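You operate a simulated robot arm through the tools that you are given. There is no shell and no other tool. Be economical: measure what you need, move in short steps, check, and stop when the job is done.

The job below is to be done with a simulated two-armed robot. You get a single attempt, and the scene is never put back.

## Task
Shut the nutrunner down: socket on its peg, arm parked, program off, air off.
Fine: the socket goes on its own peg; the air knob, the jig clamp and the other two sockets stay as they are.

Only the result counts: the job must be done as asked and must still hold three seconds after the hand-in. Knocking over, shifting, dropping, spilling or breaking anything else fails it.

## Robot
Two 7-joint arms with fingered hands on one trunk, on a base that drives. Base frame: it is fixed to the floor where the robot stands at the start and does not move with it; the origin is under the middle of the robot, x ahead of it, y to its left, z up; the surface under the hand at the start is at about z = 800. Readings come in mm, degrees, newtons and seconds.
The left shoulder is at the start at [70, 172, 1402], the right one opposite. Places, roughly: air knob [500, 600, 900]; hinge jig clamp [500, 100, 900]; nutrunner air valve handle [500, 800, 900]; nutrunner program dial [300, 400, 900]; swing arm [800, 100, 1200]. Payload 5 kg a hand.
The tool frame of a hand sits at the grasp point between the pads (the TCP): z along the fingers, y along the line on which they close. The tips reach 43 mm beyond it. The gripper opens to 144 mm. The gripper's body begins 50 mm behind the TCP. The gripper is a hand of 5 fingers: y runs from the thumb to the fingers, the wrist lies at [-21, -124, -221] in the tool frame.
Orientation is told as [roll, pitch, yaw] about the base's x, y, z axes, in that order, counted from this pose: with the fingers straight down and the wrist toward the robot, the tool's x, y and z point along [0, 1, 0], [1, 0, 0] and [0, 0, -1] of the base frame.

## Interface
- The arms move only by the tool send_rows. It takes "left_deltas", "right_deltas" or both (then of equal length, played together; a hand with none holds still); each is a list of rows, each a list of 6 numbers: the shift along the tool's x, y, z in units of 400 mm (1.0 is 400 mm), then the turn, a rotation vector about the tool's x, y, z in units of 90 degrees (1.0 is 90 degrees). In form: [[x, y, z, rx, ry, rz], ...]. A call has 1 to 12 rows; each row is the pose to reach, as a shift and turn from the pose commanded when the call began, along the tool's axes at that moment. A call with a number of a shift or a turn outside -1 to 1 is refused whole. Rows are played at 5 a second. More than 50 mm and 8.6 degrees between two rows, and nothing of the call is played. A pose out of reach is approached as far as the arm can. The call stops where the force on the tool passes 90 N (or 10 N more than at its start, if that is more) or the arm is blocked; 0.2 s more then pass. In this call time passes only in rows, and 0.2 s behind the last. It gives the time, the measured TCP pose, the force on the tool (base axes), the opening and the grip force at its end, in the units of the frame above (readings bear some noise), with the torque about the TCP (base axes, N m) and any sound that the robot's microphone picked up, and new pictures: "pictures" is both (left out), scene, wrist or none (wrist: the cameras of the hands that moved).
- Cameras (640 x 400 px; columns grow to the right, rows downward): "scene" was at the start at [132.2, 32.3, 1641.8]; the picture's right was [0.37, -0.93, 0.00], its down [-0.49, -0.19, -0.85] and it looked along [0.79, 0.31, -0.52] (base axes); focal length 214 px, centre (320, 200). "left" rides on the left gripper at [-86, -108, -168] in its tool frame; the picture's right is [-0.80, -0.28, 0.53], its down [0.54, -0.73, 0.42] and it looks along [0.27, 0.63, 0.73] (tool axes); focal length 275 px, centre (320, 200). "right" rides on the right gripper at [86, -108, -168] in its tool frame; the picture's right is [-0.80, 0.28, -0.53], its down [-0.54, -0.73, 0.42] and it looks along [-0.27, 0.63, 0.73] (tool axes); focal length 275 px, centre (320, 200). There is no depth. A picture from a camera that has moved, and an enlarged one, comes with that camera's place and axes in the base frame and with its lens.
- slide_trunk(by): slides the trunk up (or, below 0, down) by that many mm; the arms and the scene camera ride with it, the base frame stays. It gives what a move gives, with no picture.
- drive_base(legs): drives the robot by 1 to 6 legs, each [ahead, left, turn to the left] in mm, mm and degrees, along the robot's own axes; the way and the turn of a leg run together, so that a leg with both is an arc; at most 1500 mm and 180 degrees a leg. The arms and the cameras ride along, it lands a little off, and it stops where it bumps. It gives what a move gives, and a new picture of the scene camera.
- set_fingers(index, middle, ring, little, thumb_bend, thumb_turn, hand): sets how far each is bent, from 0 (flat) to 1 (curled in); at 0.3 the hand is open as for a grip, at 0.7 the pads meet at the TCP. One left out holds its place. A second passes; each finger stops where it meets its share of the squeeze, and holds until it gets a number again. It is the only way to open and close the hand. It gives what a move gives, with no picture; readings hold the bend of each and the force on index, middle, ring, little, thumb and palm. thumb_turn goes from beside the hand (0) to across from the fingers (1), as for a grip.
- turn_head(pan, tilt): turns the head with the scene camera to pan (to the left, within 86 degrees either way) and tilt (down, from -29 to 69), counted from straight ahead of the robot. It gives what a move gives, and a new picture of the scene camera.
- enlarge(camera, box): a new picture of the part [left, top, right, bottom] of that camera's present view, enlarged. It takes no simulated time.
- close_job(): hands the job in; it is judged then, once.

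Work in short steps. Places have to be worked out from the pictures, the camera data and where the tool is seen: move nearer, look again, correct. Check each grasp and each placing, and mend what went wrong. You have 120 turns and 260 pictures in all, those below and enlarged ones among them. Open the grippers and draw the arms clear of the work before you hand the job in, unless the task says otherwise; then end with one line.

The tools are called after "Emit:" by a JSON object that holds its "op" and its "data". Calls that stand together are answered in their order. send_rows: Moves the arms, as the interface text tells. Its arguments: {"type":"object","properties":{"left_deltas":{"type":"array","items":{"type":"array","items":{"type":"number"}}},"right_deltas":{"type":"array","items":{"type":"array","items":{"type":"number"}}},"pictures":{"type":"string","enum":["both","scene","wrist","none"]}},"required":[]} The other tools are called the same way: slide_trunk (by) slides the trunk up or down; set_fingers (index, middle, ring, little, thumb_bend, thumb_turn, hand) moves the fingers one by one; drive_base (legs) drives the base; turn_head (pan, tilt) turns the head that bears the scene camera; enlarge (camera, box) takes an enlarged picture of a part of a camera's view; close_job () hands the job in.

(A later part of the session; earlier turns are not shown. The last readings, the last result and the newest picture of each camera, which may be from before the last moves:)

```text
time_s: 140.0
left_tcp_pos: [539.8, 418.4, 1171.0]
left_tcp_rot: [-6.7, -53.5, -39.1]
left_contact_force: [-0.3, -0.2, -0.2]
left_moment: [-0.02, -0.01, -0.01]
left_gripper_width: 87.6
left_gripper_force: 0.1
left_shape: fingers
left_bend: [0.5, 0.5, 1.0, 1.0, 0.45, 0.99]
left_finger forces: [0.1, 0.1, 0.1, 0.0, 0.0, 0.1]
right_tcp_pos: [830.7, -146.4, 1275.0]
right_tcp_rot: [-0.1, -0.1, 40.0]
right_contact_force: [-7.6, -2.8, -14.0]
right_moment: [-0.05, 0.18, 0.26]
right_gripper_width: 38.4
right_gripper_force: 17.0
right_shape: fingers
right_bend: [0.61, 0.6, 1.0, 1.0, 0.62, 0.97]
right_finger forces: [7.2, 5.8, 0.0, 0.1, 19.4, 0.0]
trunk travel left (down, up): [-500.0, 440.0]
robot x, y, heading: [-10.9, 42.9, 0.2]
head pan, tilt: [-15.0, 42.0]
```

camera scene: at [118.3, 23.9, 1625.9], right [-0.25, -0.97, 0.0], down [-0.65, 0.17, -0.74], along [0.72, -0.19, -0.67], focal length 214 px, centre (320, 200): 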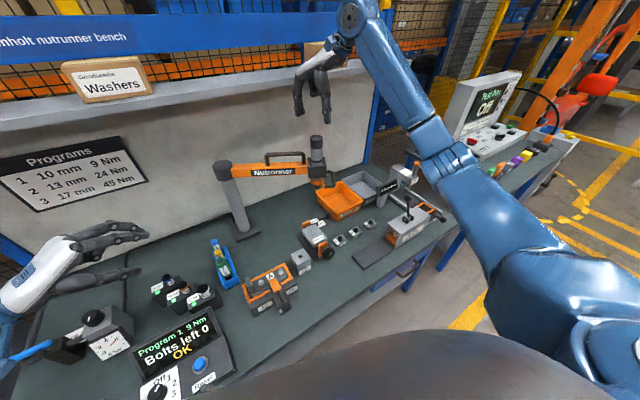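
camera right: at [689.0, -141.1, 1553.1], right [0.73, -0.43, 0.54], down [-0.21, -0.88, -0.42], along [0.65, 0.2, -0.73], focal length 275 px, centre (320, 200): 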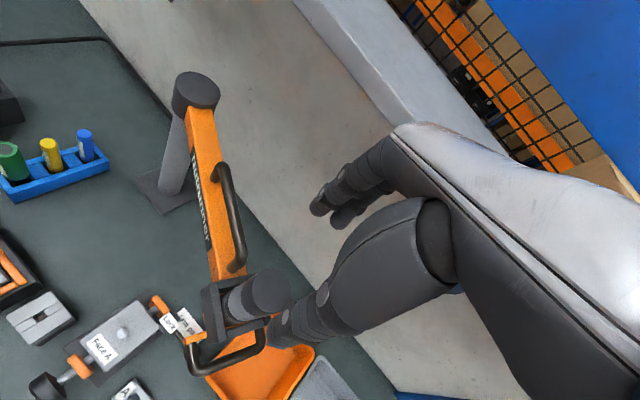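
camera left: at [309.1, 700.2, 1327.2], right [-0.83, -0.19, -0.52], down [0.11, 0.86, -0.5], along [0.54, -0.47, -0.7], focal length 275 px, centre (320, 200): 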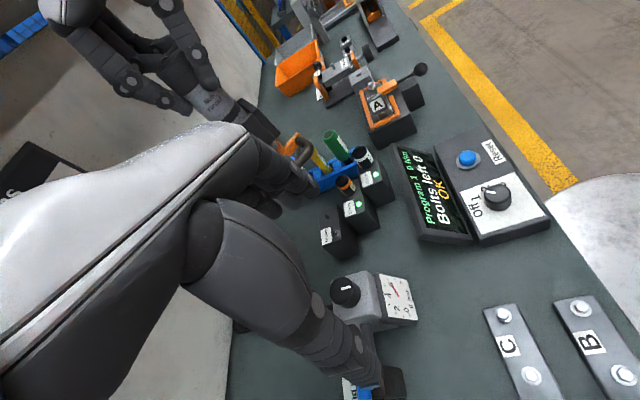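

It moved along (friction only, no stop); nose now ≈[829,-146], over the plate centre. Release and verify.

Emit:
{"op": "set_fingers", "data": {"hand": "right", "index": 0.4, "middle": 0.4, "thumb_bend": 0.4}}

Emit:
{"op": "send_rows", "data": {"right_deltas": [[0, 0, -0.1, 0, 0, 0], [0, 0, -0.2, 0, 0, 0], [0, 0, -0.28, 0, 0, 0]], "pictures": "none"}}

Emit:
{"op": "enlarge", "data": {"camera": "scene", "box": [220, 110, 400, 270]}}

Emit:
{"op": "enlarge", "data": {"camera": "right", "box": [140, 230, 320, 390]}}

```text
time_s: 141.0
left_tcp_pos: [540.1, 419.4, 1171.1]
left_tcp_rot: [-6.9, -53.6, -39.0]
left_contact_force: [-0.6, -0.5, 0.4]
left_moment: [-0.01, 0.01, -0.01]
left_gripper_width: 87.5
left_gripper_force: 0.1
left_shape: fingers
left_bend: [0.5, 0.5, 1.0, 1.0, 0.45, 0.99]
left_finger forces: [0.0, 0.0, 0.0, 0.1, 0.1, 0.1]
right_tcp_pos: [831.0, -145.0, 1276.5]
right_tcp_rot: [-0.2, -0.2, 40.0]
right_contact_force: [-0.5, 0.5, 0.5]
right_moment: [0.02, 0.02, 0.02]
right_gripper_width: 114.0
right_gripper_force: 0.0
right_shape: fingers
right_bend: [0.4, 0.4, 1.0, 1.0, 0.4, 0.97]
right_finger forces: [0.0, 0.0, 0.1, 0.0, 0.0, 0.1]
trunk travel left (down, up): [-500.0, 440.0]
robot x, y, heading: [-8.6, 47.7, 0.4]
head pan, tilt: [-15.0, 42.0]
```

```text
time_s: 141.8
left_tcp_pos: [538.8, 419.2, 1170.9]
left_tcp_rot: [-6.8, -53.5, -39.2]
left_contact_force: [0.2, 0.0, -0.4]
left_moment: [0.02, -0.02, 0.04]
left_gripper_width: 87.7
left_gripper_force: 0.1
left_shape: fingers
left_bend: [0.5, 0.5, 1.0, 1.0, 0.45, 0.99]
left_finger forces: [0.1, 0.0, 0.0, 0.1, 0.0, 0.1]
right_tcp_pos: [829.1, -145.0, 1390.0]
right_tcp_rot: [-0.2, 0.0, 40.0]
right_contact_force: [0.5, -0.2, -0.9]
right_moment: [0.0, -0.01, 0.01]
right_gripper_width: 114.0
right_gripper_force: 0.1
right_shape: fingers
right_bend: [0.4, 0.4, 1.0, 1.0, 0.4, 0.97]
right_finger forces: [0.1, 0.0, 0.1, 0.0, 0.0, 0.1]
trunk travel left (down, up): [-500.0, 440.0]
robot x, y, heading: [-6.1, 42.0, 0.2]
head pan, tilt: [-15.0, 42.0]
```

```text
2.50 times, centred on (310, 190) of scene
camera zoom: at [118.4, 23.5, 1625.9], right [-0.25, -0.97, 0.0], down [-0.65, 0.17, -0.74], along [0.72, -0.19, -0.67], focal length 536 px, centre (345, 225)
```

zoom: 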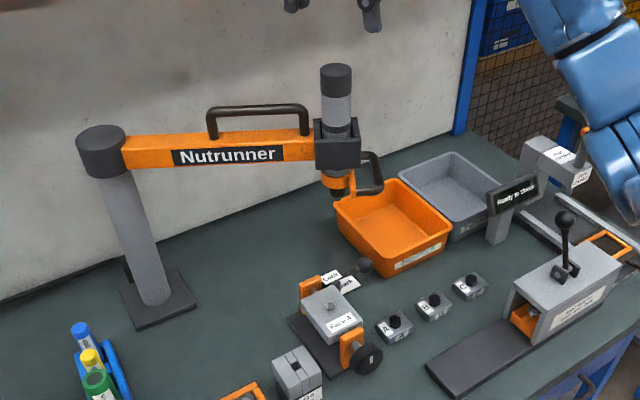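

```text
2.50 times, centred on (230, 310) of right
camera zoom: at [688.6, -147.6, 1556.2], right [0.73, -0.43, 0.54], down [-0.21, -0.88, -0.42], along [0.65, 0.2, -0.73], focal length 688 px, centre (545, -75)
```

zoom: 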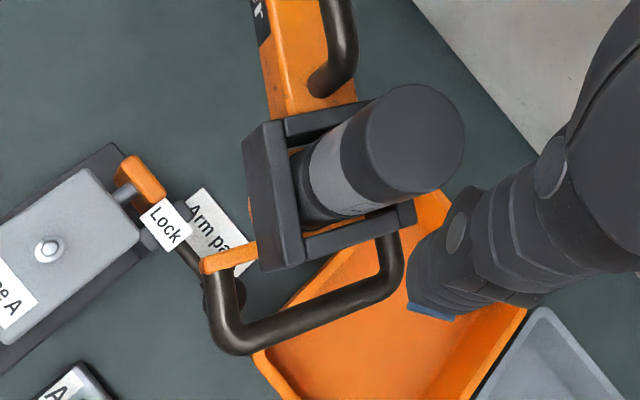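

The arm springs back to the same spot each time — it sits in its park detent at about −98°. Good. Now the dial: back the robot off to x≈−260, y≈155 so the left hand can reach the dial from above.

Emit:
{"op": "drive_base", "data": {"legs": [[-250, 110, 0]]}}

Emit:
{"op": "turn_head", "data": {"pan": 20, "tilt": 50}}

```text
time_s: 143.8
left_tcp_pos: [284.6, 525.7, 1171.2]
left_tcp_rot: [-6.9, -53.6, -39.0]
left_contact_force: [0.5, -0.2, -1.3]
left_moment: [0.01, 0.03, -0.03]
left_gripper_width: 87.5
left_gripper_force: 0.0
left_shape: fingers
left_bend: [0.5, 0.5, 1.0, 1.0, 0.45, 0.99]
left_finger forces: [0.0, 0.1, 0.1, 0.0, 0.0, 0.1]
right_tcp_pos: [574.7, -36.8, 1388.5]
right_tcp_rot: [-0.1, 0.0, 40.1]
right_contact_force: [0.8, -0.4, -0.2]
right_moment: [0.03, 0.02, 0.02]
right_gripper_width: 114.0
right_gripper_force: 0.0
right_shape: fingers
right_bend: [0.4, 0.4, 1.0, 1.0, 0.4, 0.97]
right_finger forces: [0.0, 0.0, 0.0, 0.0, 0.0, 0.0]
trunk travel left (down, up): [-500.0, 440.0]
robot x, y, heading: [-269.7, 153.5, 0.2]
head pan, tilt: [-15.0, 42.0]
camera scene: at [-136.0, 130.9, 1625.7], right [-0.25, -0.97, 0.0], down [-0.65, 0.17, -0.74], along [0.72, -0.19, -0.67], focal length 214 px, centre (320, 200)
```

scene: 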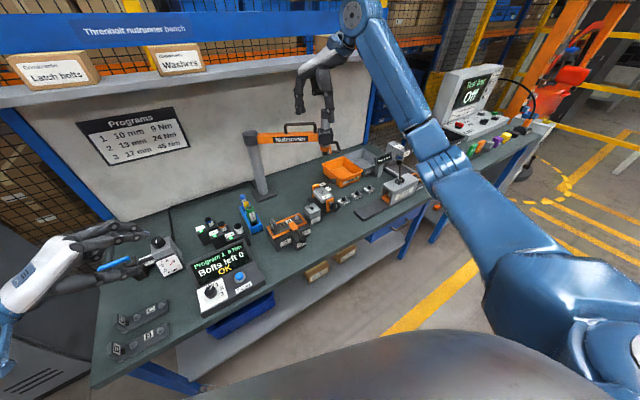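

```text
time_s: 144.8
left_tcp_pos: [283.6, 526.0, 1171.6]
left_tcp_rot: [-7.0, -53.5, -39.0]
left_contact_force: [-0.4, 0.4, 0.1]
left_moment: [0.0, -0.04, -0.01]
left_gripper_width: 87.7
left_gripper_force: 0.0
left_shape: fingers
left_bend: [0.5, 0.5, 1.0, 1.0, 0.45, 0.99]
left_finger forces: [0.0, 0.1, 0.0, 0.0, 0.0, 0.1]
right_tcp_pos: [573.4, -35.5, 1388.7]
right_tcp_rot: [-0.1, -0.2, 40.0]
right_contact_force: [0.2, -0.8, 0.3]
right_moment: [-0.03, -0.02, -0.02]
right_gripper_width: 114.3
right_gripper_force: 0.0
right_shape: fingers
right_bend: [0.4, 0.4, 1.0, 1.0, 0.4, 0.97]
right_finger forces: [0.0, 0.0, 0.0, 0.0, 0.1, 0.0]
trunk travel left (down, up): [-500.0, 440.0]
robot x, y, heading: [-268.9, 157.3, 0.2]
head pan, tilt: [20.0, 50.0]
camera scene: at [-145.8, 179.4, 1614.7], right [0.35, -0.94, 0.0], down [-0.72, -0.27, -0.64], along [0.6, 0.22, -0.77], focal length 214 px, centre (320, 200)
```

scene: 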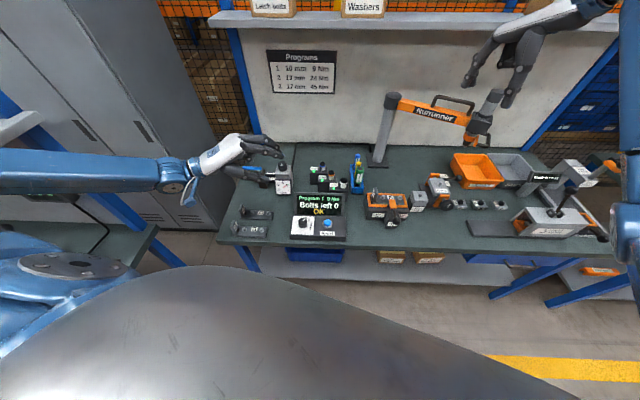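

Rotate the left hand back to fingers-down and open its fingers.

Emit:
{"op": "send_rows", "data": {"left_deltas": [[0, 0, 0, 0.083, -0.01, 0], [0, 0, 0, 0.166, -0.02, 0], [0, 0, 0, 0.25, -0.03, 0], [0, 0, 0, 0.333, -0.04, 0], [0, 0, 0, 0.416, -0.05, 0], [0, 0, 0, 0.5, -0.06, 0], [0, 0, 0, 0.58, -0.07, 0]], "pictures": "wrist"}}

Emit:
{"op": "enlarge", "data": {"camera": "scene", "box": [285, 190, 355, 250]}}

```text
time_s: 146.4
left_tcp_pos: [283.9, 525.1, 1170.2]
left_tcp_rot: [-9.4, -1.5, -47.2]
left_contact_force: [0.3, -0.4, 0.2]
left_moment: [0.04, 0.01, -0.05]
left_gripper_width: 87.5
left_gripper_force: 0.0
left_shape: fingers
left_bend: [0.5, 0.5, 1.0, 1.0, 0.45, 0.99]
left_finger forces: [0.0, 0.0, 0.0, 0.1, 0.0, 0.0]
right_tcp_pos: [573.5, -40.0, 1387.5]
right_tcp_rot: [0.0, -0.1, 40.0]
right_contact_force: [0.6, -0.2, -0.5]
right_moment: [0.09, 0.0, -0.03]
right_gripper_width: 114.1
right_gripper_force: 0.1
right_shape: fingers
right_bend: [0.4, 0.4, 1.0, 1.0, 0.4, 0.97]
right_finger forces: [0.1, 0.0, 0.1, 0.0, 0.0, 0.1]
trunk travel left (down, up): [-500.0, 440.0]
robot x, y, heading: [-268.3, 151.5, 0.3]
head pan, tilt: [20.0, 50.0]
camera left: at [165.4, 566.8, 1347.0], right [-0.83, -0.39, -0.4], down [-0.14, 0.84, -0.53], along [0.55, -0.38, -0.75], focal length 275 px, centre (320, 200)
```

left: 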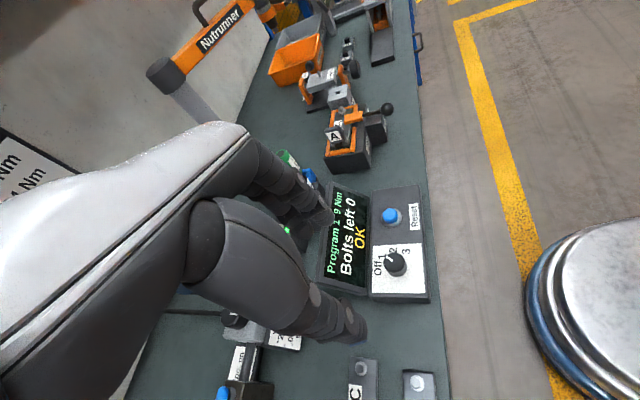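

```text
6.67 times, centred on (320, 220) of scene
camera zoom: at [-145.0, 175.8, 1614.5], right [0.35, -0.94, 0.0], down [-0.72, -0.26, -0.64], along [0.6, 0.22, -0.77], focal length 1430 px, centre (320, 67)
```

zoom: 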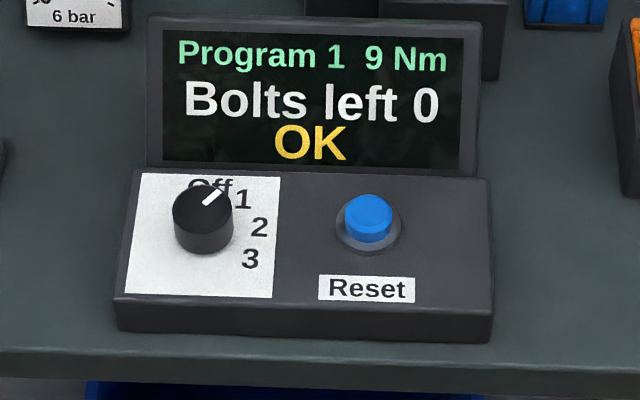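

Knob top at [308,421,865]; "Off" is ~40° counter-clockwise from the present "1". Level the hand and move above the knob, fingers part open.

Emit:
{"op": "send_rows", "data": {"left_deltas": [[-0.033, 0.058, 0.08, 0.038, 0.036, 0], [-0.066, 0.115, 0.16, 0.076, 0.071, 0], [-0.1, 0.17, 0.24, 0.076, 0.071, 0], [-0.133, 0.23, 0.32, 0.076, 0.071, 0]], "pictures": "none"}}

Emit:
{"op": "set_fingers", "data": {"hand": "left", "index": 0.48, "middle": 0.48, "thumb_bend": 0.48}}

Emit:
{"op": "enlarge", "data": {"camera": "left", "box": [0, 0, 640, 400]}}

Emit:
{"op": "enlarge", "data": {"camera": "scene", "box": [250, 130, 390, 260]}}

```text
time_s: 147.4
left_tcp_pos: [294.6, 408.1, 1055.0]
left_tcp_rot: [-3.1, 4.9, -47.8]
left_contact_force: [-0.1, 0.6, -0.1]
left_moment: [0.0, 0.06, -0.02]
left_gripper_width: 87.4
left_gripper_force: 0.1
left_shape: fingers
left_bend: [0.5, 0.5, 1.0, 1.0, 0.45, 0.99]
left_finger forces: [0.0, 0.1, 0.0, 0.0, 0.0, 0.1]
right_tcp_pos: [574.9, -34.7, 1386.9]
right_tcp_rot: [-0.1, -0.1, 40.1]
right_contact_force: [0.7, -0.2, 0.2]
right_moment: [-0.01, 0.04, -0.03]
right_gripper_width: 114.1
right_gripper_force: 0.0
right_shape: fingers
right_bend: [0.4, 0.4, 1.0, 1.0, 0.4, 0.97]
right_finger forces: [0.0, 0.1, 0.0, 0.0, 0.0, 0.0]
trunk travel left (down, up): [-500.0, 440.0]
robot x, y, heading: [-266.5, 151.9, 0.2]
head pan, tilt: [20.0, 50.0]
```

```text
time_s: 148.4
left_tcp_pos: [293.6, 405.4, 1056.1]
left_tcp_rot: [-3.1, 5.0, -47.8]
left_contact_force: [0.4, -0.4, -0.3]
left_moment: [-0.01, 0.01, 0.0]
left_gripper_width: 85.7
left_gripper_force: 0.0
left_shape: fingers
left_bend: [0.48, 0.48, 1.0, 1.0, 0.48, 1.0]
left_finger forces: [0.1, 0.0, 0.1, 0.0, 0.0, 0.0]
right_tcp_pos: [572.9, -36.9, 1389.1]
right_tcp_rot: [-0.2, -0.1, 40.1]
right_contact_force: [-0.4, 0.5, -0.1]
right_moment: [0.02, -0.01, 0.0]
right_gripper_width: 114.2
right_gripper_force: 0.1
right_shape: fingers
right_bend: [0.4, 0.4, 1.0, 1.0, 0.4, 0.97]
right_finger forces: [0.0, 0.0, 0.1, 0.1, 0.0, 0.1]
trunk travel left (down, up): [-500.0, 440.0]
robot x, y, heading: [-267.1, 152.7, 0.4]
head pan, tilt: [20.0, 50.0]
```

```text
1.00 times, centred on (320, 200) of left (not enlarged: the box is as wide or as high as the picture)
camera zoom: at [174.8, 421.7, 1236.6], right [-0.83, -0.31, -0.46], down [-0.13, 0.91, -0.39], along [0.54, -0.26, -0.8], focal length 275 px, centre (320, 200)
```

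zoom: 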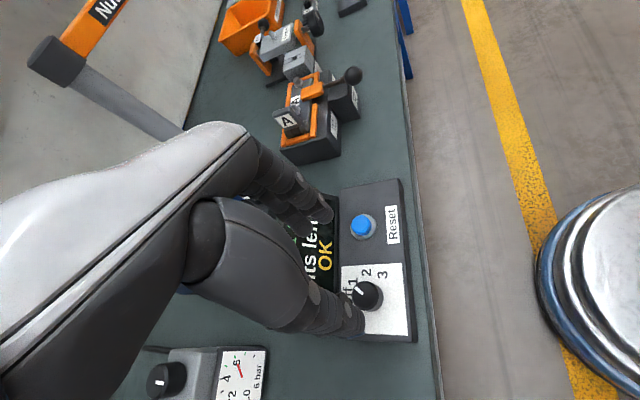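

```text
3.08 times, centred on (320, 195) of scene
camera zoom: at [-146.6, 179.5, 1614.8], right [0.35, -0.94, 0.0], down [-0.72, -0.27, -0.64], along [0.6, 0.22, -0.77], focal length 660 px, centre (320, 215)
```

zoom: 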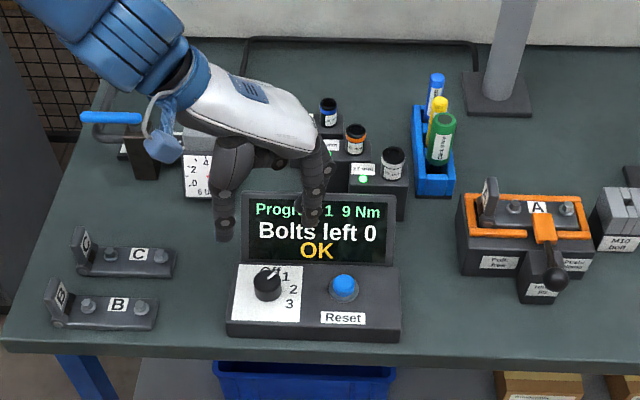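

Correct the small tilt and come down to 85 mm above the knob, centred.

Emit:
{"op": "send_rows", "data": {"left_deltas": [[0.02, 0.007, 0.087, -0.028, 0.017, 0], [0.04, 0.014, 0.175, -0.056, 0.033, 0], [0.059, 0.021, 0.262, -0.056, 0.033, 0]], "pictures": "wrist"}}

Emit:
{"op": "enlarge", "data": {"camera": "scene", "box": [270, 160, 370, 250]}}

```text
time_s: 149.2
left_tcp_pos: [307.1, 417.9, 952.3]
left_tcp_rot: [-0.1, -0.1, -47.9]
left_contact_force: [-0.2, 0.4, 1.0]
left_moment: [0.01, 0.03, 0.02]
left_gripper_width: 85.8
left_gripper_force: 0.1
left_shape: fingers
left_bend: [0.48, 0.48, 1.0, 1.0, 0.48, 1.0]
left_finger forces: [0.1, 0.1, 0.0, 0.0, 0.0, 0.0]
right_tcp_pos: [574.2, -37.7, 1388.8]
right_tcp_rot: [-0.2, -0.1, 40.0]
right_contact_force: [0.3, -0.4, 0.1]
right_moment: [0.03, 0.04, 0.0]
right_gripper_width: 114.2
right_gripper_force: 0.1
right_shape: fingers
right_bend: [0.4, 0.4, 1.0, 1.0, 0.4, 0.97]
right_finger forces: [0.0, 0.0, 0.0, 0.0, 0.1, 0.1]
trunk travel left (down, up): [-500.0, 440.0]
robot x, y, heading: [-271.5, 151.8, 0.4]
head pan, tilt: [20.0, 50.0]
camera left: at [172.8, 440.0, 1118.9], right [-0.78, -0.33, -0.53], down [-0.09, 0.9, -0.42], along [0.62, -0.28, -0.73], focal length 275 px, centre (320, 200)
```

left: 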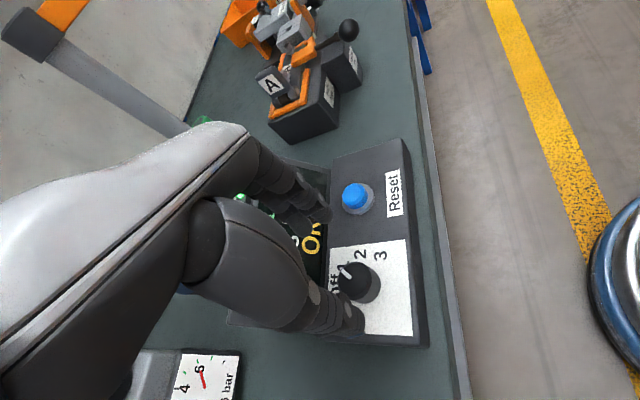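

```text
4.44 times, centred on (320, 205) of scene
camera zoom: at [-145.0, 178.8, 1614.8], right [0.35, -0.94, 0.0], down [-0.72, -0.27, -0.64], along [0.6, 0.22, -0.77], focal length 953 px, centre (320, 178)
```

zoom: 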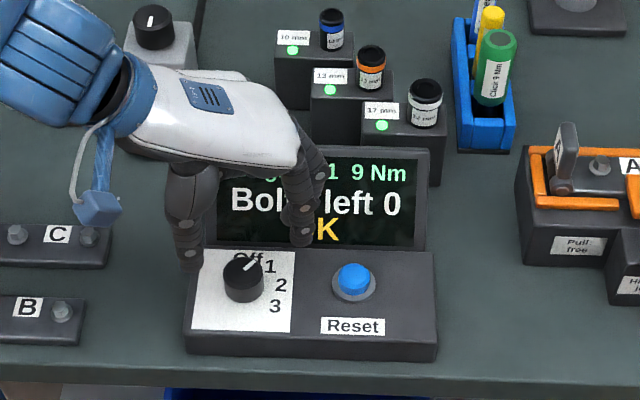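

Centred exactly over the knob. Lower 66 mm and grip.

Emit:
{"op": "send_rows", "data": {"left_deltas": [[0, 0, 0.06, 0, 0, 0], [0, 0, 0.12, 0, 0, 0], [0, 0, 0.165, 0, 0, 0]], "pictures": "wrist"}}

Emit:
{"op": "enlarge", "data": {"camera": "scene", "box": [280, 180, 360, 240]}}

```text
time_s: 150.0
left_tcp_pos: [304.9, 423.3, 896.7]
left_tcp_rot: [0.1, 0.0, -47.8]
left_contact_force: [-0.3, -0.6, 0.6]
left_moment: [0.05, -0.05, 0.03]
left_gripper_width: 85.8
left_gripper_force: 0.1
left_shape: fingers
left_bend: [0.48, 0.48, 1.0, 1.0, 0.48, 1.0]
left_finger forces: [0.0, 0.0, 0.0, 0.0, 0.1, 0.1]
left hand out of reach, approached as far as the arm can: row 3
right_tcp_pos: [573.3, -36.5, 1388.6]
right_tcp_rot: [-0.2, -0.1, 40.0]
right_contact_force: [-0.2, 0.0, 0.0]
right_moment: [-0.02, 0.02, 0.01]
right_gripper_width: 113.9
right_gripper_force: 0.1
right_shape: fingers
right_bend: [0.4, 0.4, 1.0, 1.0, 0.4, 0.97]
right_finger forces: [0.0, 0.0, 0.1, 0.0, 0.2, 0.0]
trunk travel left (down, up): [-500.0, 440.0]
robot x, y, heading: [-266.5, 153.3, 0.4]
head pan, tilt: [20.0, 50.0]
camera left: at [169.0, 445.2, 1064.4], right [-0.78, -0.32, -0.53], down [-0.09, 0.9, -0.42], along [0.62, -0.28, -0.73], focal length 275 px, centre (320, 200)
```

left: 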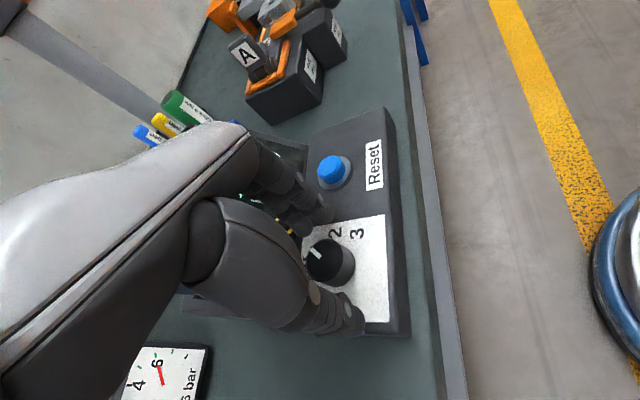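

```text
6.67 times, centred on (320, 210) of scene
camera zoom: at [-146.3, 179.0, 1614.5], right [0.35, -0.94, 0.0], down [-0.72, -0.27, -0.64], along [0.6, 0.22, -0.77], focal length 1430 px, centre (320, 133)
```

zoom: 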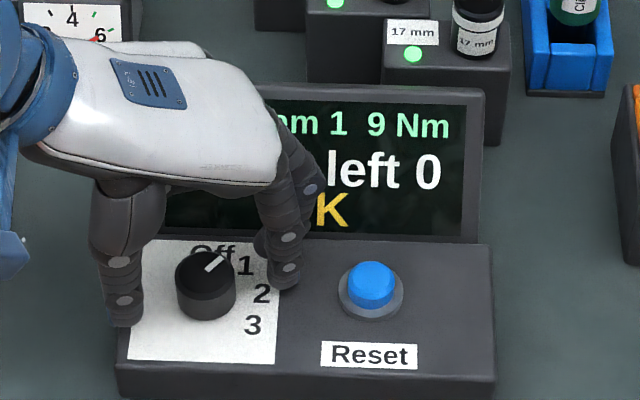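

The arm is at its lower limit. Raise the hand 60 mm, lower the trunk 90, then come down again with headroom.

Emit:
{"op": "send_rows", "data": {"left_deltas": [[0.0, 0.0, -0.1, 0, 0, 0], [0, 0, -0.2, 0, 0, 0]], "pictures": "none"}}

Emit:
{"op": "slide_trunk", "data": {"by": -70}}

```text
time_s: 150.6
left_tcp_pos: [304.6, 421.6, 978.0]
left_tcp_rot: [0.0, 0.0, -47.8]
left_contact_force: [-0.7, -0.2, -0.1]
left_moment: [0.0, -0.02, 0.01]
left_gripper_width: 85.9
left_gripper_force: 0.0
left_shape: fingers
left_bend: [0.48, 0.48, 1.0, 1.0, 0.48, 1.0]
left_finger forces: [0.1, 0.0, 0.1, 0.0, 0.0, 0.0]
right_tcp_pos: [571.0, -37.3, 1390.1]
right_tcp_rot: [-0.2, -0.2, 39.9]
right_contact_force: [-1.0, 0.3, 0.5]
right_moment: [0.04, -0.01, -0.03]
right_gripper_width: 114.1
right_gripper_force: 0.0
right_shape: fingers
right_bend: [0.4, 0.4, 1.0, 1.0, 0.4, 0.97]
right_finger forces: [0.1, 0.0, 0.0, 0.0, 0.0, 0.1]
trunk travel left (down, up): [-500.0, 440.0]
robot x, y, heading: [-267.7, 149.9, 0.2]
head pan, tilt: [20.0, 50.0]
```

```text
time_s: 151.7
left_tcp_pos: [305.7, 422.5, 907.6]
left_tcp_rot: [-0.1, 0.0, -47.8]
left_contact_force: [0.0, -0.9, 0.1]
left_moment: [-0.01, -0.04, 0.04]
left_gripper_width: 85.6
left_gripper_force: 0.1
left_shape: fingers
left_bend: [0.48, 0.48, 1.0, 1.0, 0.48, 1.0]
left_finger forces: [0.0, 0.0, 0.1, 0.0, 0.1, 0.0]
right_tcp_pos: [573.6, -36.1, 1320.0]
right_tcp_rot: [-0.2, 0.0, 40.1]
right_contact_force: [0.1, -0.3, 0.9]
right_moment: [0.02, -0.02, -0.02]
right_gripper_width: 114.0
right_gripper_force: 0.1
right_shape: fingers
right_bend: [0.4, 0.4, 1.0, 1.0, 0.4, 0.97]
right_finger forces: [0.1, 0.0, 0.0, 0.1, 0.0, 0.1]
trunk travel left (down, up): [-430.0, 510.0]
robot x, y, heading: [-267.4, 153.1, 0.3]
head pan, tilt: [20.0, 50.0]
```

Lower to grip height (z≈883) and close gently on the knob.

Emit:
{"op": "send_rows", "data": {"left_deltas": [[-0.004, 0.012, 0.03, 0, 0, 0], [-0.004, 0.012, 0.062, 0, 0, 0]], "pictures": "none"}}

Emit:
{"op": "set_fingers", "data": {"hand": "left", "index": 0.75, "middle": 0.75, "thumb_bend": 0.75}}

Emit:
{"op": "enlarge", "data": {"camera": "scene", "box": [280, 175, 360, 235]}}

Emit:
{"op": "enlarge", "data": {"camera": "left", "box": [230, 180, 430, 360]}}

```text
time_s: 152.3
left_tcp_pos: [308.8, 416.2, 887.4]
left_tcp_rot: [0.2, -0.4, -47.7]
left_contact_force: [5.2, 1.0, 25.9]
left_moment: [-0.8, -1.37, 0.21]
left_gripper_width: 86.6
left_gripper_force: 13.0
left_shape: fingers
left_bend: [0.47, 0.46, 1.0, 1.0, 0.48, 1.0]
left_finger forces: [2.8, 23.3, 0.0, 0.0, 0.1, 0.0]
right_tcp_pos: [570.7, -38.2, 1322.4]
right_tcp_rot: [-0.2, -0.1, 40.1]
right_contact_force: [0.1, 0.2, -0.4]
right_moment: [0.03, -0.06, 0.0]
right_gripper_width: 113.7
right_gripper_force: 0.1
right_shape: fingers
right_bend: [0.4, 0.4, 1.0, 1.0, 0.4, 0.97]
right_finger forces: [0.1, 0.0, 0.1, 0.0, 0.1, 0.0]
trunk travel left (down, up): [-430.0, 510.0]
robot x, y, heading: [-263.1, 154.2, 0.2]
head pan, tilt: [20.0, 50.0]
```

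```text
time_s: 153.3
left_tcp_pos: [307.8, 416.2, 887.9]
left_tcp_rot: [0.2, -0.4, -47.8]
left_contact_force: [5.5, 3.7, 63.7]
left_moment: [-2.31, -2.3, 0.39]
left_gripper_width: 55.1
left_gripper_force: 40.1
left_shape: fingers
left_bend: [0.55, 0.47, 1.0, 1.0, 0.61, 1.0]
left_finger forces: [33.2, 32.2, 0.0, 0.0, 14.0, 0.0]
right_tcp_pos: [568.7, -38.2, 1321.4]
right_tcp_rot: [-0.3, -0.3, 40.0]
right_contact_force: [-0.7, -0.3, 0.0]
right_moment: [-0.01, -0.02, 0.01]
right_gripper_width: 113.9
right_gripper_force: 0.1
right_shape: fingers
right_bend: [0.4, 0.4, 1.0, 1.0, 0.4, 0.97]
right_finger forces: [0.0, 0.1, 0.0, 0.0, 0.0, 0.0]
trunk travel left (down, up): [-430.0, 510.0]
robot x, y, heading: [-264.6, 154.8, 0.3]
head pan, tilt: [20.0, 50.0]
```

```text
6.67 times, centred on (320, 205) of scene
camera zoom: at [-151.3, 177.9, 1545.4], right [0.35, -0.94, 0.0], down [-0.72, -0.26, -0.65], along [0.61, 0.22, -0.76], focal length 1430 px, centre (320, 167)
```

zoom: 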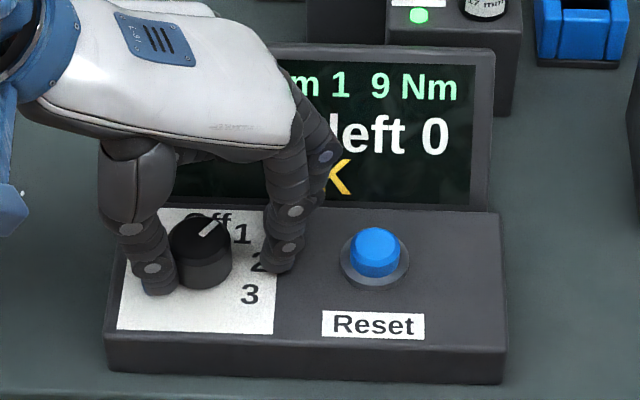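

```text
2.22 times, centred on (330, 270) of left
camera zoom: at [170.0, 437.2, 1053.6], right [-0.78, -0.33, -0.54], down [-0.08, 0.9, -0.43], along [0.62, -0.29, -0.73], focal length 612 px, centre (298, 44)
```

zoom: 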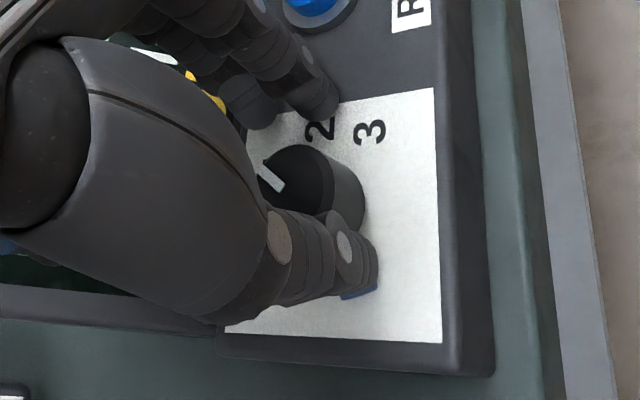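

The fingertips are pressing on the panel. Raise 11 mm so they can close on the knob.

Emit:
{"op": "send_rows", "data": {"left_deltas": [[0, 0, -0.028, 0, 0, 0]], "pictures": "none"}}

Emit:
{"op": "set_fingers", "data": {"hand": "left", "index": 0.76, "middle": 0.76, "thumb_bend": 0.76}}

Emit:
{"op": "enlarge", "data": {"camera": "scene", "box": [280, 175, 360, 235]}}

```text
time_s: 153.7
left_tcp_pos: [303.4, 418.2, 889.9]
left_tcp_rot: [-0.4, 0.3, -47.8]
left_contact_force: [-4.4, 1.8, 6.5]
left_moment: [-0.46, -0.57, 0.02]
left_gripper_width: 37.6
left_gripper_force: 11.4
left_shape: fingers
left_bend: [0.61, 0.48, 1.0, 1.0, 0.63, 1.0]
left_finger forces: [0.0, 13.5, 0.0, 0.0, 9.3, 0.1]
right_tcp_pos: [573.8, -37.4, 1316.7]
right_tcp_rot: [0.0, -0.1, 40.1]
right_contact_force: [0.0, 0.6, -0.2]
right_moment: [-0.02, 0.05, 0.03]
right_gripper_width: 113.9
right_gripper_force: 0.1
right_shape: fingers
right_bend: [0.4, 0.4, 1.0, 1.0, 0.4, 0.97]
right_finger forces: [0.0, 0.1, 0.0, 0.0, 0.0, 0.0]
trunk travel left (down, up): [-430.0, 510.0]
robot x, y, heading: [-270.0, 151.5, 0.2]
head pan, tilt: [20.0, 50.0]
```

```text
time_s: 154.7
left_tcp_pos: [307.6, 419.2, 891.6]
left_tcp_rot: [-0.3, 0.0, -47.7]
left_contact_force: [-11.2, 5.5, -23.6]
left_moment: [0.04, 0.19, 0.06]
left_gripper_width: 32.0
left_gripper_force: 16.7
left_shape: fingers
left_bend: [0.65, 0.64, 1.0, 1.0, 0.63, 1.0]
left_finger forces: [5.9, 5.7, 0.0, 0.0, 21.9, 0.0]
right_tcp_pos: [573.9, -34.6, 1318.9]
right_tcp_rot: [-0.2, 0.0, 40.0]
right_contact_force: [0.6, 0.0, 0.5]
right_moment: [0.02, 0.03, 0.0]
right_gripper_width: 114.2
right_gripper_force: 0.1
right_shape: fingers
right_bend: [0.4, 0.4, 1.0, 1.0, 0.4, 0.97]
right_finger forces: [0.0, 0.0, 0.0, 0.0, 0.0, 0.0]
trunk travel left (down, up): [-430.0, 510.0]
robot x, y, heading: [-268.1, 155.2, 0.6]
head pan, tilt: [20.0, 50.0]
```

```text
6.67 times, centred on (320, 205) of scene
camera zoom: at [-145.5, 181.0, 1544.4], right [0.35, -0.94, 0.0], down [-0.72, -0.27, -0.64], along [0.6, 0.22, -0.77], focal length 1430 px, centre (320, 167)
```

zoom: 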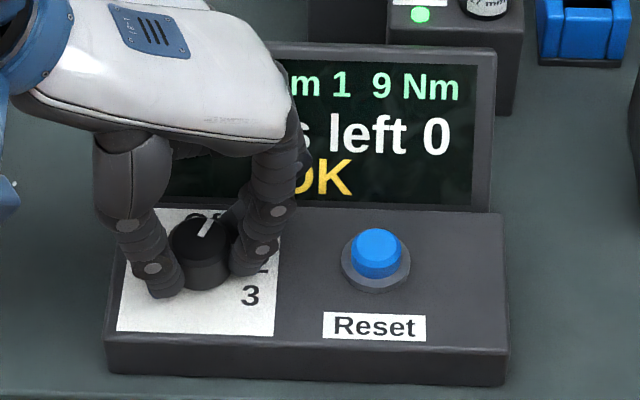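

Knob gripped. Rotate counter-clockwise (yaw +36°) about the knob axis.

Emit:
{"op": "send_rows", "data": {"left_deltas": [[0, 0, 0, 0, 0, -0.08], [0, 0, 0, 0, 0, -0.16], [0, 0, 0, 0, 0, -0.24], [0, 0, 0, 0, 0, -0.32], [0, 0, 0, 0, 0, -0.4]], "pictures": "none"}}

Emit:
{"op": "enlarge", "data": {"camera": "scene", "box": [280, 175, 360, 235]}}

```text
time_s: 155.9
left_tcp_pos: [308.9, 415.8, 893.9]
left_tcp_rot: [0.0, 0.1, -11.6]
left_contact_force: [-8.0, -3.4, -11.9]
left_moment: [-0.13, 0.17, -0.15]
left_gripper_width: 30.8
left_gripper_force: 17.5
left_shape: fingers
left_bend: [0.66, 0.63, 1.0, 1.0, 0.63, 1.0]
left_finger forces: [7.1, 8.5, 0.0, 0.1, 18.6, 0.0]
right_tcp_pos: [574.0, -37.4, 1318.8]
right_tcp_rot: [-0.1, -0.1, 40.0]
right_contact_force: [-0.6, -0.1, 0.0]
right_moment: [0.02, 0.02, -0.01]
right_gripper_width: 113.9
right_gripper_force: 0.1
right_shape: fingers
right_bend: [0.4, 0.4, 1.0, 1.0, 0.4, 0.97]
right_finger forces: [0.0, 0.0, 0.1, 0.0, 0.1, 0.0]
trunk travel left (down, up): [-430.0, 510.0]
robot x, y, heading: [-269.7, 149.3, 0.4]
head pan, tilt: [20.0, 50.0]
```

```text
6.67 times, centred on (320, 205) of scene
camera zoom: at [-145.3, 177.7, 1544.7], right [0.35, -0.94, 0.0], down [-0.72, -0.26, -0.64], along [0.6, 0.22, -0.77], focal length 1430 px, centre (320, 167)
```

zoom: 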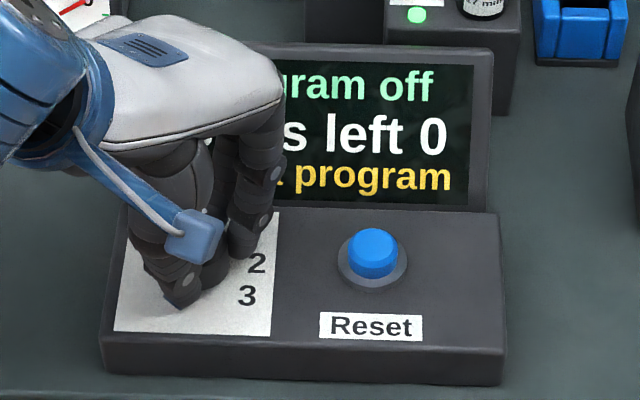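

Display reads "Program off". Open the fingers and lift away straight up.

Emit:
{"op": "set_fingers", "data": {"hand": "left", "index": 0.5, "middle": 0.5, "thumb_bend": 0.5}}

Emit:
{"op": "send_rows", "data": {"left_deltas": [[0, 0, -0.1, 0, 0, 0], [0, 0, -0.2, 0, 0, 0], [0, 0, -0.3, 0, 0, 0], [0, 0, -0.4, 0, 0, 0], [0, 0, -0.5, 0, 0, 0]], "pictures": "none"}}

Emit:
{"op": "turn_head", "data": {"pan": 30, "tilt": 42}}

Emit:
{"op": "enlarge", "data": {"camera": "scene", "box": [230, 130, 420, 260]}}

```text
time_s: 156.9
left_tcp_pos: [308.4, 417.1, 893.2]
left_tcp_rot: [-0.1, 0.1, -11.7]
left_contact_force: [0.4, -0.7, -0.4]
left_moment: [0.03, 0.02, 0.0]
left_gripper_width: 77.9
left_gripper_force: 0.1
left_shape: fingers
left_bend: [0.5, 0.5, 1.0, 1.0, 0.5, 1.0]
left_finger forces: [0.0, 0.0, 0.0, 0.0, 0.1, 0.0]
right_tcp_pos: [572.7, -36.9, 1318.5]
right_tcp_rot: [-0.1, -0.1, 40.0]
right_contact_force: [0.9, -0.1, 0.6]
right_moment: [-0.01, 0.0, 0.0]
right_gripper_width: 114.0
right_gripper_force: 0.0
right_shape: fingers
right_bend: [0.4, 0.4, 1.0, 1.0, 0.4, 0.97]
right_finger forces: [0.0, 0.0, 0.0, 0.1, 0.0, 0.0]
trunk travel left (down, up): [-430.0, 510.0]
robot x, y, heading: [-271.6, 153.3, 0.3]
head pan, tilt: [20.0, 50.0]
```

```text
time_s: 158.1
left_tcp_pos: [307.5, 415.6, 1092.9]
left_tcp_rot: [-0.1, 0.0, -11.6]
left_contact_force: [0.3, -0.2, -0.3]
left_moment: [-0.01, -0.07, 0.04]
left_gripper_width: 77.6
left_gripper_force: 0.1
left_shape: fingers
left_bend: [0.5, 0.5, 1.0, 1.0, 0.5, 1.0]
left_finger forces: [0.0, 0.1, 0.0, 0.0, 0.0, 0.1]
right_tcp_pos: [571.9, -38.6, 1320.9]
right_tcp_rot: [-0.1, -0.2, 40.0]
right_contact_force: [-0.8, -0.4, 0.0]
right_moment: [0.06, -0.05, 0.0]
right_gripper_width: 114.1
right_gripper_force: 0.2
right_shape: fingers
right_bend: [0.4, 0.4, 1.0, 1.0, 0.4, 0.97]
right_finger forces: [0.1, 0.0, 0.1, 0.0, 0.1, 0.0]
trunk travel left (down, up): [-430.0, 510.0]
robot x, y, heading: [-265.5, 153.7, 0.5]
head pan, tilt: [20.0, 50.0]
```

```text
time_s: 158.8
left_tcp_pos: [309.3, 415.3, 1093.0]
left_tcp_rot: [-0.1, 0.1, -11.8]
left_contact_force: [0.1, 0.1, -1.2]
left_moment: [0.0, 0.0, 0.0]
left_gripper_width: 78.0
left_gripper_force: 0.2
left_shape: fingers
left_bend: [0.5, 0.5, 1.0, 1.0, 0.5, 1.0]
left_finger forces: [0.0, 0.1, 0.1, 0.0, 0.0, 0.1]
right_tcp_pos: [574.1, -36.1, 1318.2]
right_tcp_rot: [-0.1, -0.1, 40.0]
right_contact_force: [-0.2, 0.3, 0.5]
right_moment: [-0.02, -0.02, -0.06]
right_gripper_width: 114.0
right_gripper_force: 0.0
right_shape: fingers
right_bend: [0.4, 0.4, 1.0, 1.0, 0.4, 0.97]
right_finger forces: [0.0, 0.0, 0.0, 0.0, 0.0, 0.1]
trunk travel left (down, up): [-430.0, 510.0]
robot x, y, heading: [-266.4, 156.2, 0.2]
head pan, tilt: [30.0, 42.0]
camera scene: at [-146.1, 194.8, 1555.9], right [0.5, -0.86, 0.0], down [-0.58, -0.34, -0.74], along [0.64, 0.37, -0.67], focal length 214 px, centre (320, 200)
```

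scene: 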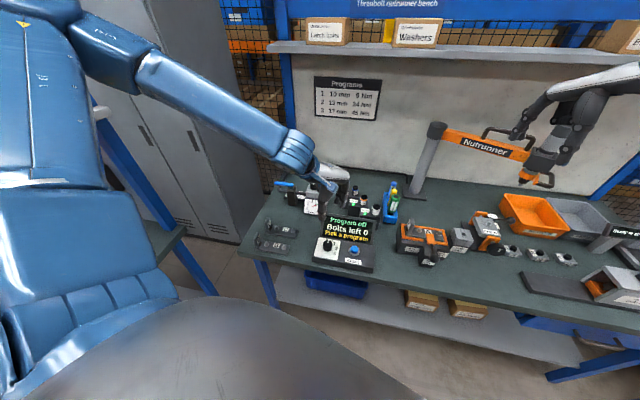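

```text
3.08 times, centred on (325, 195) of scene
camera zoom: at [-146.1, 194.8, 1555.9], right [0.5, -0.86, 0.0], down [-0.58, -0.34, -0.74], along [0.64, 0.37, -0.67], focal length 660 px, centre (305, 215)
```

zoom: 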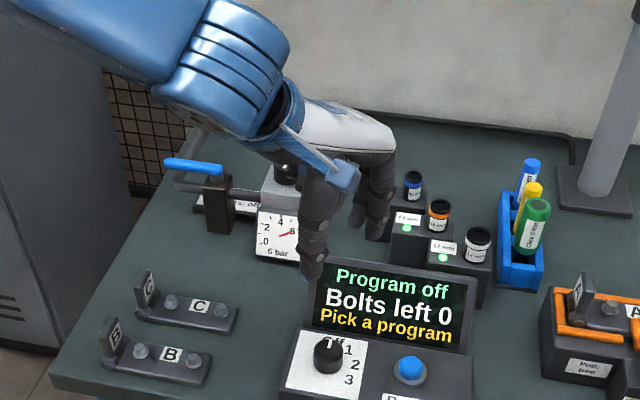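

Program is off. Next the air valve: lever pivot ≈[491,724], tip ≈[474,803], z≈905, currently along the pipe. Pull the right hand back for clearance, raise the left a bit, then drive to about x=−30, y=300.

Emit:
{"op": "send_rows", "data": {"right_deltas": [[0.064, -0.077, -0.03, 0, 0, 0], [0.128, -0.153, -0.06, 0, 0, 0], [0.192, -0.23, -0.09, 0, 0, 0], [0.256, -0.306, -0.12, 0, 0, 0], [0.32, -0.383, -0.15, 0, 0, 0]], "left_deltas": [[0, 0, -0.05, 0, 0, 0], [0, 0, -0.1, 0, 0, 0], [0, 0, -0.15, 0, 0, 0], [0, 0, -0.2, 0, 0, 0], [0, 0, -0.25, 0, 0, 0]], "pictures": "none"}}

Emit:
{"op": "drive_base", "data": {"legs": [[235, 145, 0]]}}

Emit:
{"op": "turn_head", "data": {"pan": 40, "tilt": 45}}

```text
time_s: 160.0
left_tcp_pos: [307.0, 417.6, 1194.2]
left_tcp_rot: [0.1, 0.0, -11.7]
left_contact_force: [-0.5, -0.7, -0.1]
left_moment: [0.05, -0.04, 0.0]
left_gripper_width: 78.0
left_gripper_force: 0.0
left_shape: fingers
left_bend: [0.5, 0.5, 1.0, 1.0, 0.5, 1.0]
left_finger forces: [0.0, 0.0, 0.0, 0.0, 0.0, 0.1]
right_tcp_pos: [368.4, -37.9, 1380.7]
right_tcp_rot: [-0.2, -0.2, 40.1]
right_contact_force: [0.3, 0.6, 0.8]
right_moment: [0.02, -0.07, -0.03]
right_gripper_width: 114.2
right_gripper_force: 0.1
right_shape: fingers
right_bend: [0.4, 0.4, 1.0, 1.0, 0.4, 0.98]
right_finger forces: [0.1, 0.0, 0.1, 0.0, 0.0, 0.1]
trunk travel left (down, up): [-430.0, 510.0]
robot x, y, heading: [-267.0, 154.5, 0.4]
head pan, tilt: [30.0, 42.0]
```

```text
time_s: 161.9
left_tcp_pos: [544.3, 564.9, 1193.1]
left_tcp_rot: [-0.1, 0.0, -11.6]
left_contact_force: [1.3, -0.5, -0.1]
left_moment: [-0.02, -0.03, 0.02]
left_gripper_width: 77.9
left_gripper_force: 0.1
left_shape: fingers
left_bend: [0.5, 0.5, 1.0, 1.0, 0.5, 1.0]
left_finger forces: [0.0, 0.1, 0.1, 0.1, 0.0, 0.0]
right_tcp_pos: [607.5, 109.4, 1379.2]
right_tcp_rot: [-0.2, -0.2, 40.2]
right_contact_force: [0.6, 0.7, 0.0]
right_moment: [0.01, -0.01, -0.03]
right_gripper_width: 114.4
right_gripper_force: 0.0
right_shape: fingers
right_bend: [0.4, 0.4, 1.0, 1.0, 0.4, 0.98]
right_finger forces: [0.0, 0.0, 0.0, 0.0, 0.0, 0.0]
trunk travel left (down, up): [-430.0, 510.0]
robot x, y, heading: [-27.1, 296.3, 0.5]
head pan, tilt: [30.0, 42.0]
camera scene: at [88.4, 339.6, 1556.2], right [0.51, -0.86, 0.0], down [-0.58, -0.34, -0.74], along [0.64, 0.38, -0.67], focal length 214 px, centre (320, 200)
```

scene: 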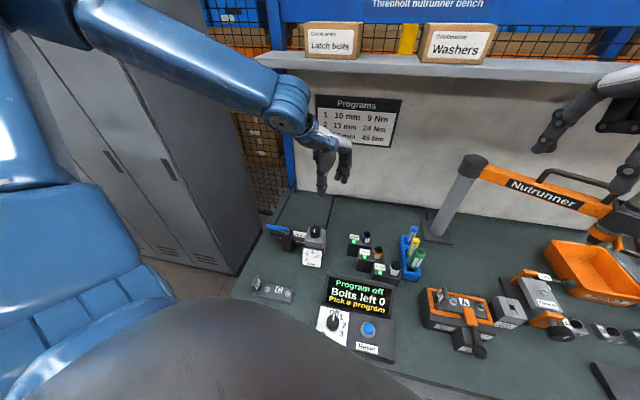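

```text
time_s: 162.7
left_tcp_pos: [545.4, 566.1, 1191.4]
left_tcp_rot: [-0.1, 0.1, -11.6]
left_contact_force: [-0.2, 0.6, -0.1]
left_moment: [0.02, -0.01, -0.03]
left_gripper_width: 78.0
left_gripper_force: 0.0
left_shape: fingers
left_bend: [0.5, 0.5, 1.0, 1.0, 0.5, 1.0]
left_finger forces: [0.0, 0.0, 0.1, 0.1, 0.0, 0.0]
right_tcp_pos: [608.7, 110.7, 1378.0]
right_tcp_rot: [-0.1, -0.1, 40.2]
right_contact_force: [0.6, 0.0, -0.2]
right_moment: [0.0, 0.0, -0.02]
right_gripper_width: 114.2
right_gripper_force: 0.1
right_shape: fingers
right_bend: [0.4, 0.4, 1.0, 1.0, 0.4, 0.98]
right_finger forces: [0.0, 0.0, 0.0, 0.0, 0.0, 0.1]
trunk travel left (down, up): [-430.0, 510.0]
robot x, y, heading: [-32.1, 299.3, 0.7]
head pan, tilt: [40.0, 45.0]
camera scene: at [80.3, 351.1, 1551.5], right [0.65, -0.76, 0.0], down [-0.54, -0.46, -0.71], along [0.54, 0.46, -0.71], focal length 214 px, centre (320, 200)
```

scene: 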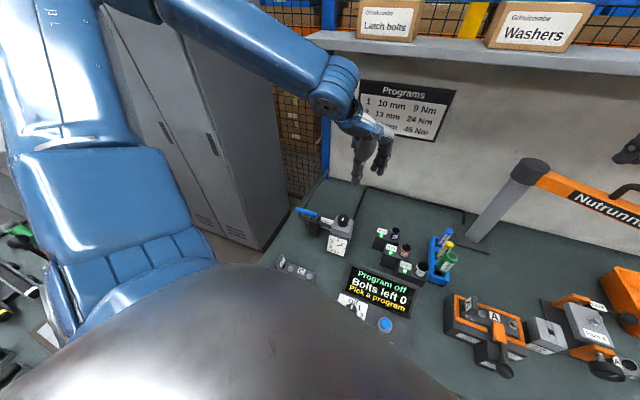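

Move the left hand above the lever, yawed so the lever will lie between thumb and fingers.

Emit:
{"op": "send_rows", "data": {"left_deltas": [[0.072, -0.039, 0.05, 0, 0, -0.035], [0.144, -0.078, 0.1, 0, 0, -0.07], [0.216, -0.117, 0.16, 0, 0, -0.105], [0.288, -0.156, 0.22, 0, 0, -0.14], [0.36, -0.195, 0.28, 0, 0, -0.175], [0.43, -0.235, 0.34, 0, 0, -0.21], [0.503, -0.274, 0.4, 0, 0, -0.245]], "pictures": "wrist"}}

Emit:
{"op": "enlarge", "data": {"camera": "scene", "box": [270, 150, 400, 270]}}

```text
time_s: 164.5
left_tcp_pos: [540.0, 770.1, 1039.7]
left_tcp_rot: [-0.4, -0.8, 1.3]
left_contact_force: [-0.9, 1.4, 2.2]
left_moment: [-0.14, -0.04, 0.04]
left_gripper_width: 78.4
left_gripper_force: 0.0
left_shape: fingers
left_bend: [0.5, 0.5, 1.0, 1.0, 0.5, 1.0]
left_finger forces: [0.1, 0.0, 0.0, 0.0, 0.1, 0.0]
right_tcp_pos: [550.8, 85.6, 1392.1]
right_tcp_rot: [-1.3, -0.7, 31.0]
right_contact_force: [-0.2, -1.2, 0.5]
right_moment: [0.05, -0.02, -0.01]
right_gripper_width: 114.9
right_gripper_force: 0.1
right_shape: fingers
right_bend: [0.4, 0.4, 1.0, 1.0, 0.4, 0.97]
right_finger forces: [0.0, 0.1, 0.0, 0.0, 0.0, 0.1]
trunk travel left (down, up): [-430.0, 510.0]
robot x, y, heading: [-27.6, 359.1, -8.7]
head pan, tilt: [40.0, 45.0]
stopped in row 7 (left hand): the arm was blocked; the commanded pose is now the measured one
camera left: at [430.6, 680.6, 1206.3], right [-0.26, -0.81, -0.53], down [-0.73, 0.52, -0.44], along [0.63, 0.28, -0.73], focal length 275 px, centre (320, 200)
```

left: 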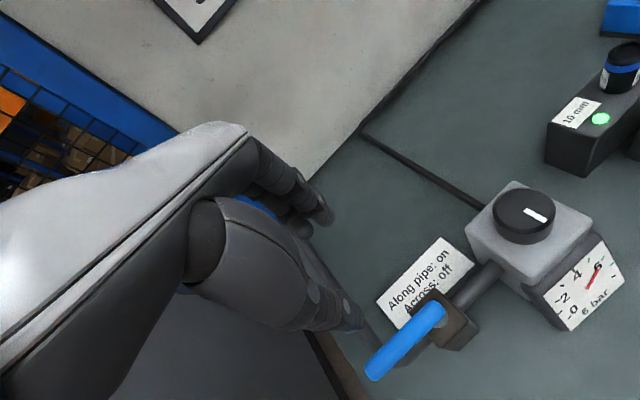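

```text
3.33 times, centred on (335, 210) of scene
camera zoom: at [96.7, 404.3, 1553.0], right [0.52, -0.85, 0.0], down [-0.61, -0.37, -0.7], along [0.6, 0.36, -0.71], focal length 715 px, centre (270, 167)
```

zoom: 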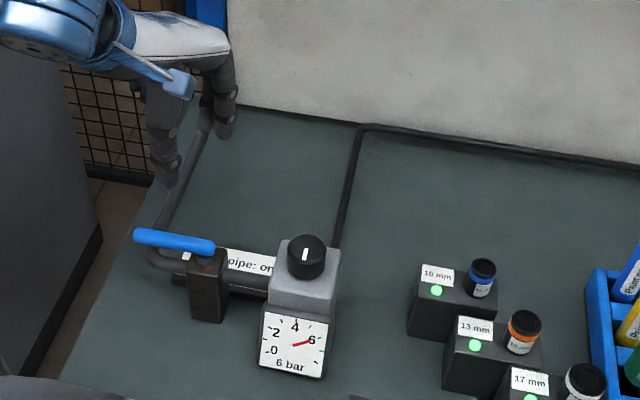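

The left arm keeps getting blocked (its elbow meets the side table) when I stand this far left, turning the base. I'll drive back right ~260 mm and straighten, so that the arm reaches out stretched instead.

Emit:
{"op": "drive_base", "data": {"legs": [[0, -260, 8.7]]}}

Emit:
{"op": "send_rows", "data": {"left_deltas": [[0.1, 0, 0, 0, 0, 0], [0.2, 0, 0, 0, 0, 0], [0.3, 0, 0, 0, 0, 0]], "pictures": "wrist"}}

```text
time_s: 166.3
left_tcp_pos: [450.9, 586.1, 1039.2]
left_tcp_rot: [-0.3, -0.7, 11.4]
left_contact_force: [-0.8, 1.2, 0.9]
left_moment: [-0.02, 0.0, 0.0]
left_gripper_width: 78.3
left_gripper_force: 0.0
left_shape: fingers
left_bend: [0.5, 0.5, 1.0, 1.0, 0.5, 1.0]
left_finger forces: [0.0, 0.0, 0.0, 0.0, 0.0, 0.1]
right_tcp_pos: [584.7, -85.3, 1387.0]
right_tcp_rot: [-1.1, -0.9, 41.3]
right_contact_force: [0.2, 0.1, 0.2]
right_moment: [-0.04, 0.03, -0.02]
right_gripper_width: 114.6
right_gripper_force: 0.0
right_shape: fingers
right_bend: [0.4, 0.4, 1.0, 1.0, 0.4, 0.97]
right_finger forces: [0.0, 0.0, 0.1, 0.1, 0.0, 0.0]
trunk travel left (down, up): [-430.0, 510.0]
robot x, y, heading: [-36.1, 89.8, 1.4]
head pan, tilt: [40.0, 45.0]
camera scene: at [74.1, 146.9, 1551.5], right [0.66, -0.75, 0.0], down [-0.53, -0.47, -0.71], along [0.53, 0.47, -0.71], focal length 214 px, centre (320, 200)
```

scene: 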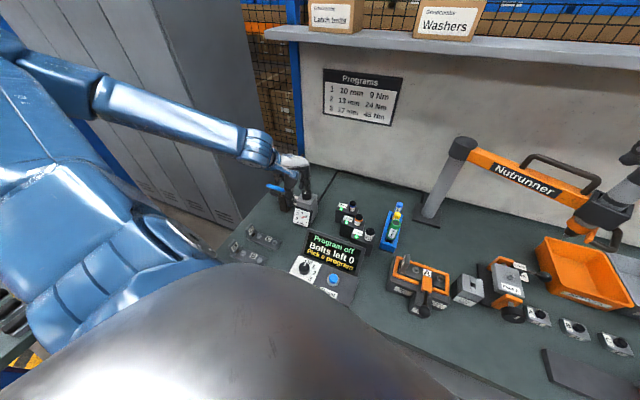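

```text
time_s: 167.2
left_tcp_pos: [426.3, 702.7, 1039.6]
left_tcp_rot: [-0.3, -0.7, 11.3]
left_contact_force: [-0.5, -0.3, -0.5]
left_moment: [0.01, 0.0, 0.02]
left_gripper_width: 78.3
left_gripper_force: 0.1
left_shape: fingers
left_bend: [0.5, 0.5, 1.0, 1.0, 0.5, 1.0]
left_finger forces: [0.0, 0.0, 0.1, 0.1, 0.0, 0.1]
right_tcp_pos: [583.9, -88.8, 1387.7]
right_tcp_rot: [-1.0, -0.9, 41.3]
right_contact_force: [-0.7, 0.0, -0.1]
right_moment: [0.01, 0.0, 0.01]
right_gripper_width: 114.5
right_gripper_force: 0.1
right_shape: fingers
right_bend: [0.4, 0.4, 1.0, 1.0, 0.4, 0.97]
right_finger forces: [0.0, 0.1, 0.1, 0.0, 0.0, 0.0]
trunk travel left (down, up): [-430.0, 510.0]
robot x, y, heading: [-36.9, 87.6, 1.7]
head pan, tilt: [40.0, 45.0]
camera left: at [335.7, 595.5, 1206.1], right [-0.11, -0.84, -0.53], down [-0.81, 0.39, -0.44], along [0.57, 0.38, -0.72], focal length 275 px, centre (320, 200)
```

left: 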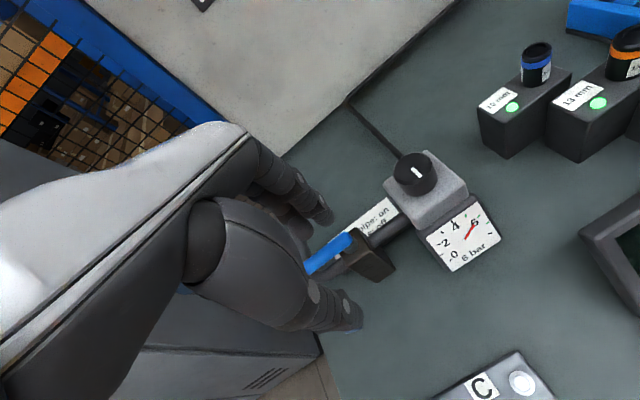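

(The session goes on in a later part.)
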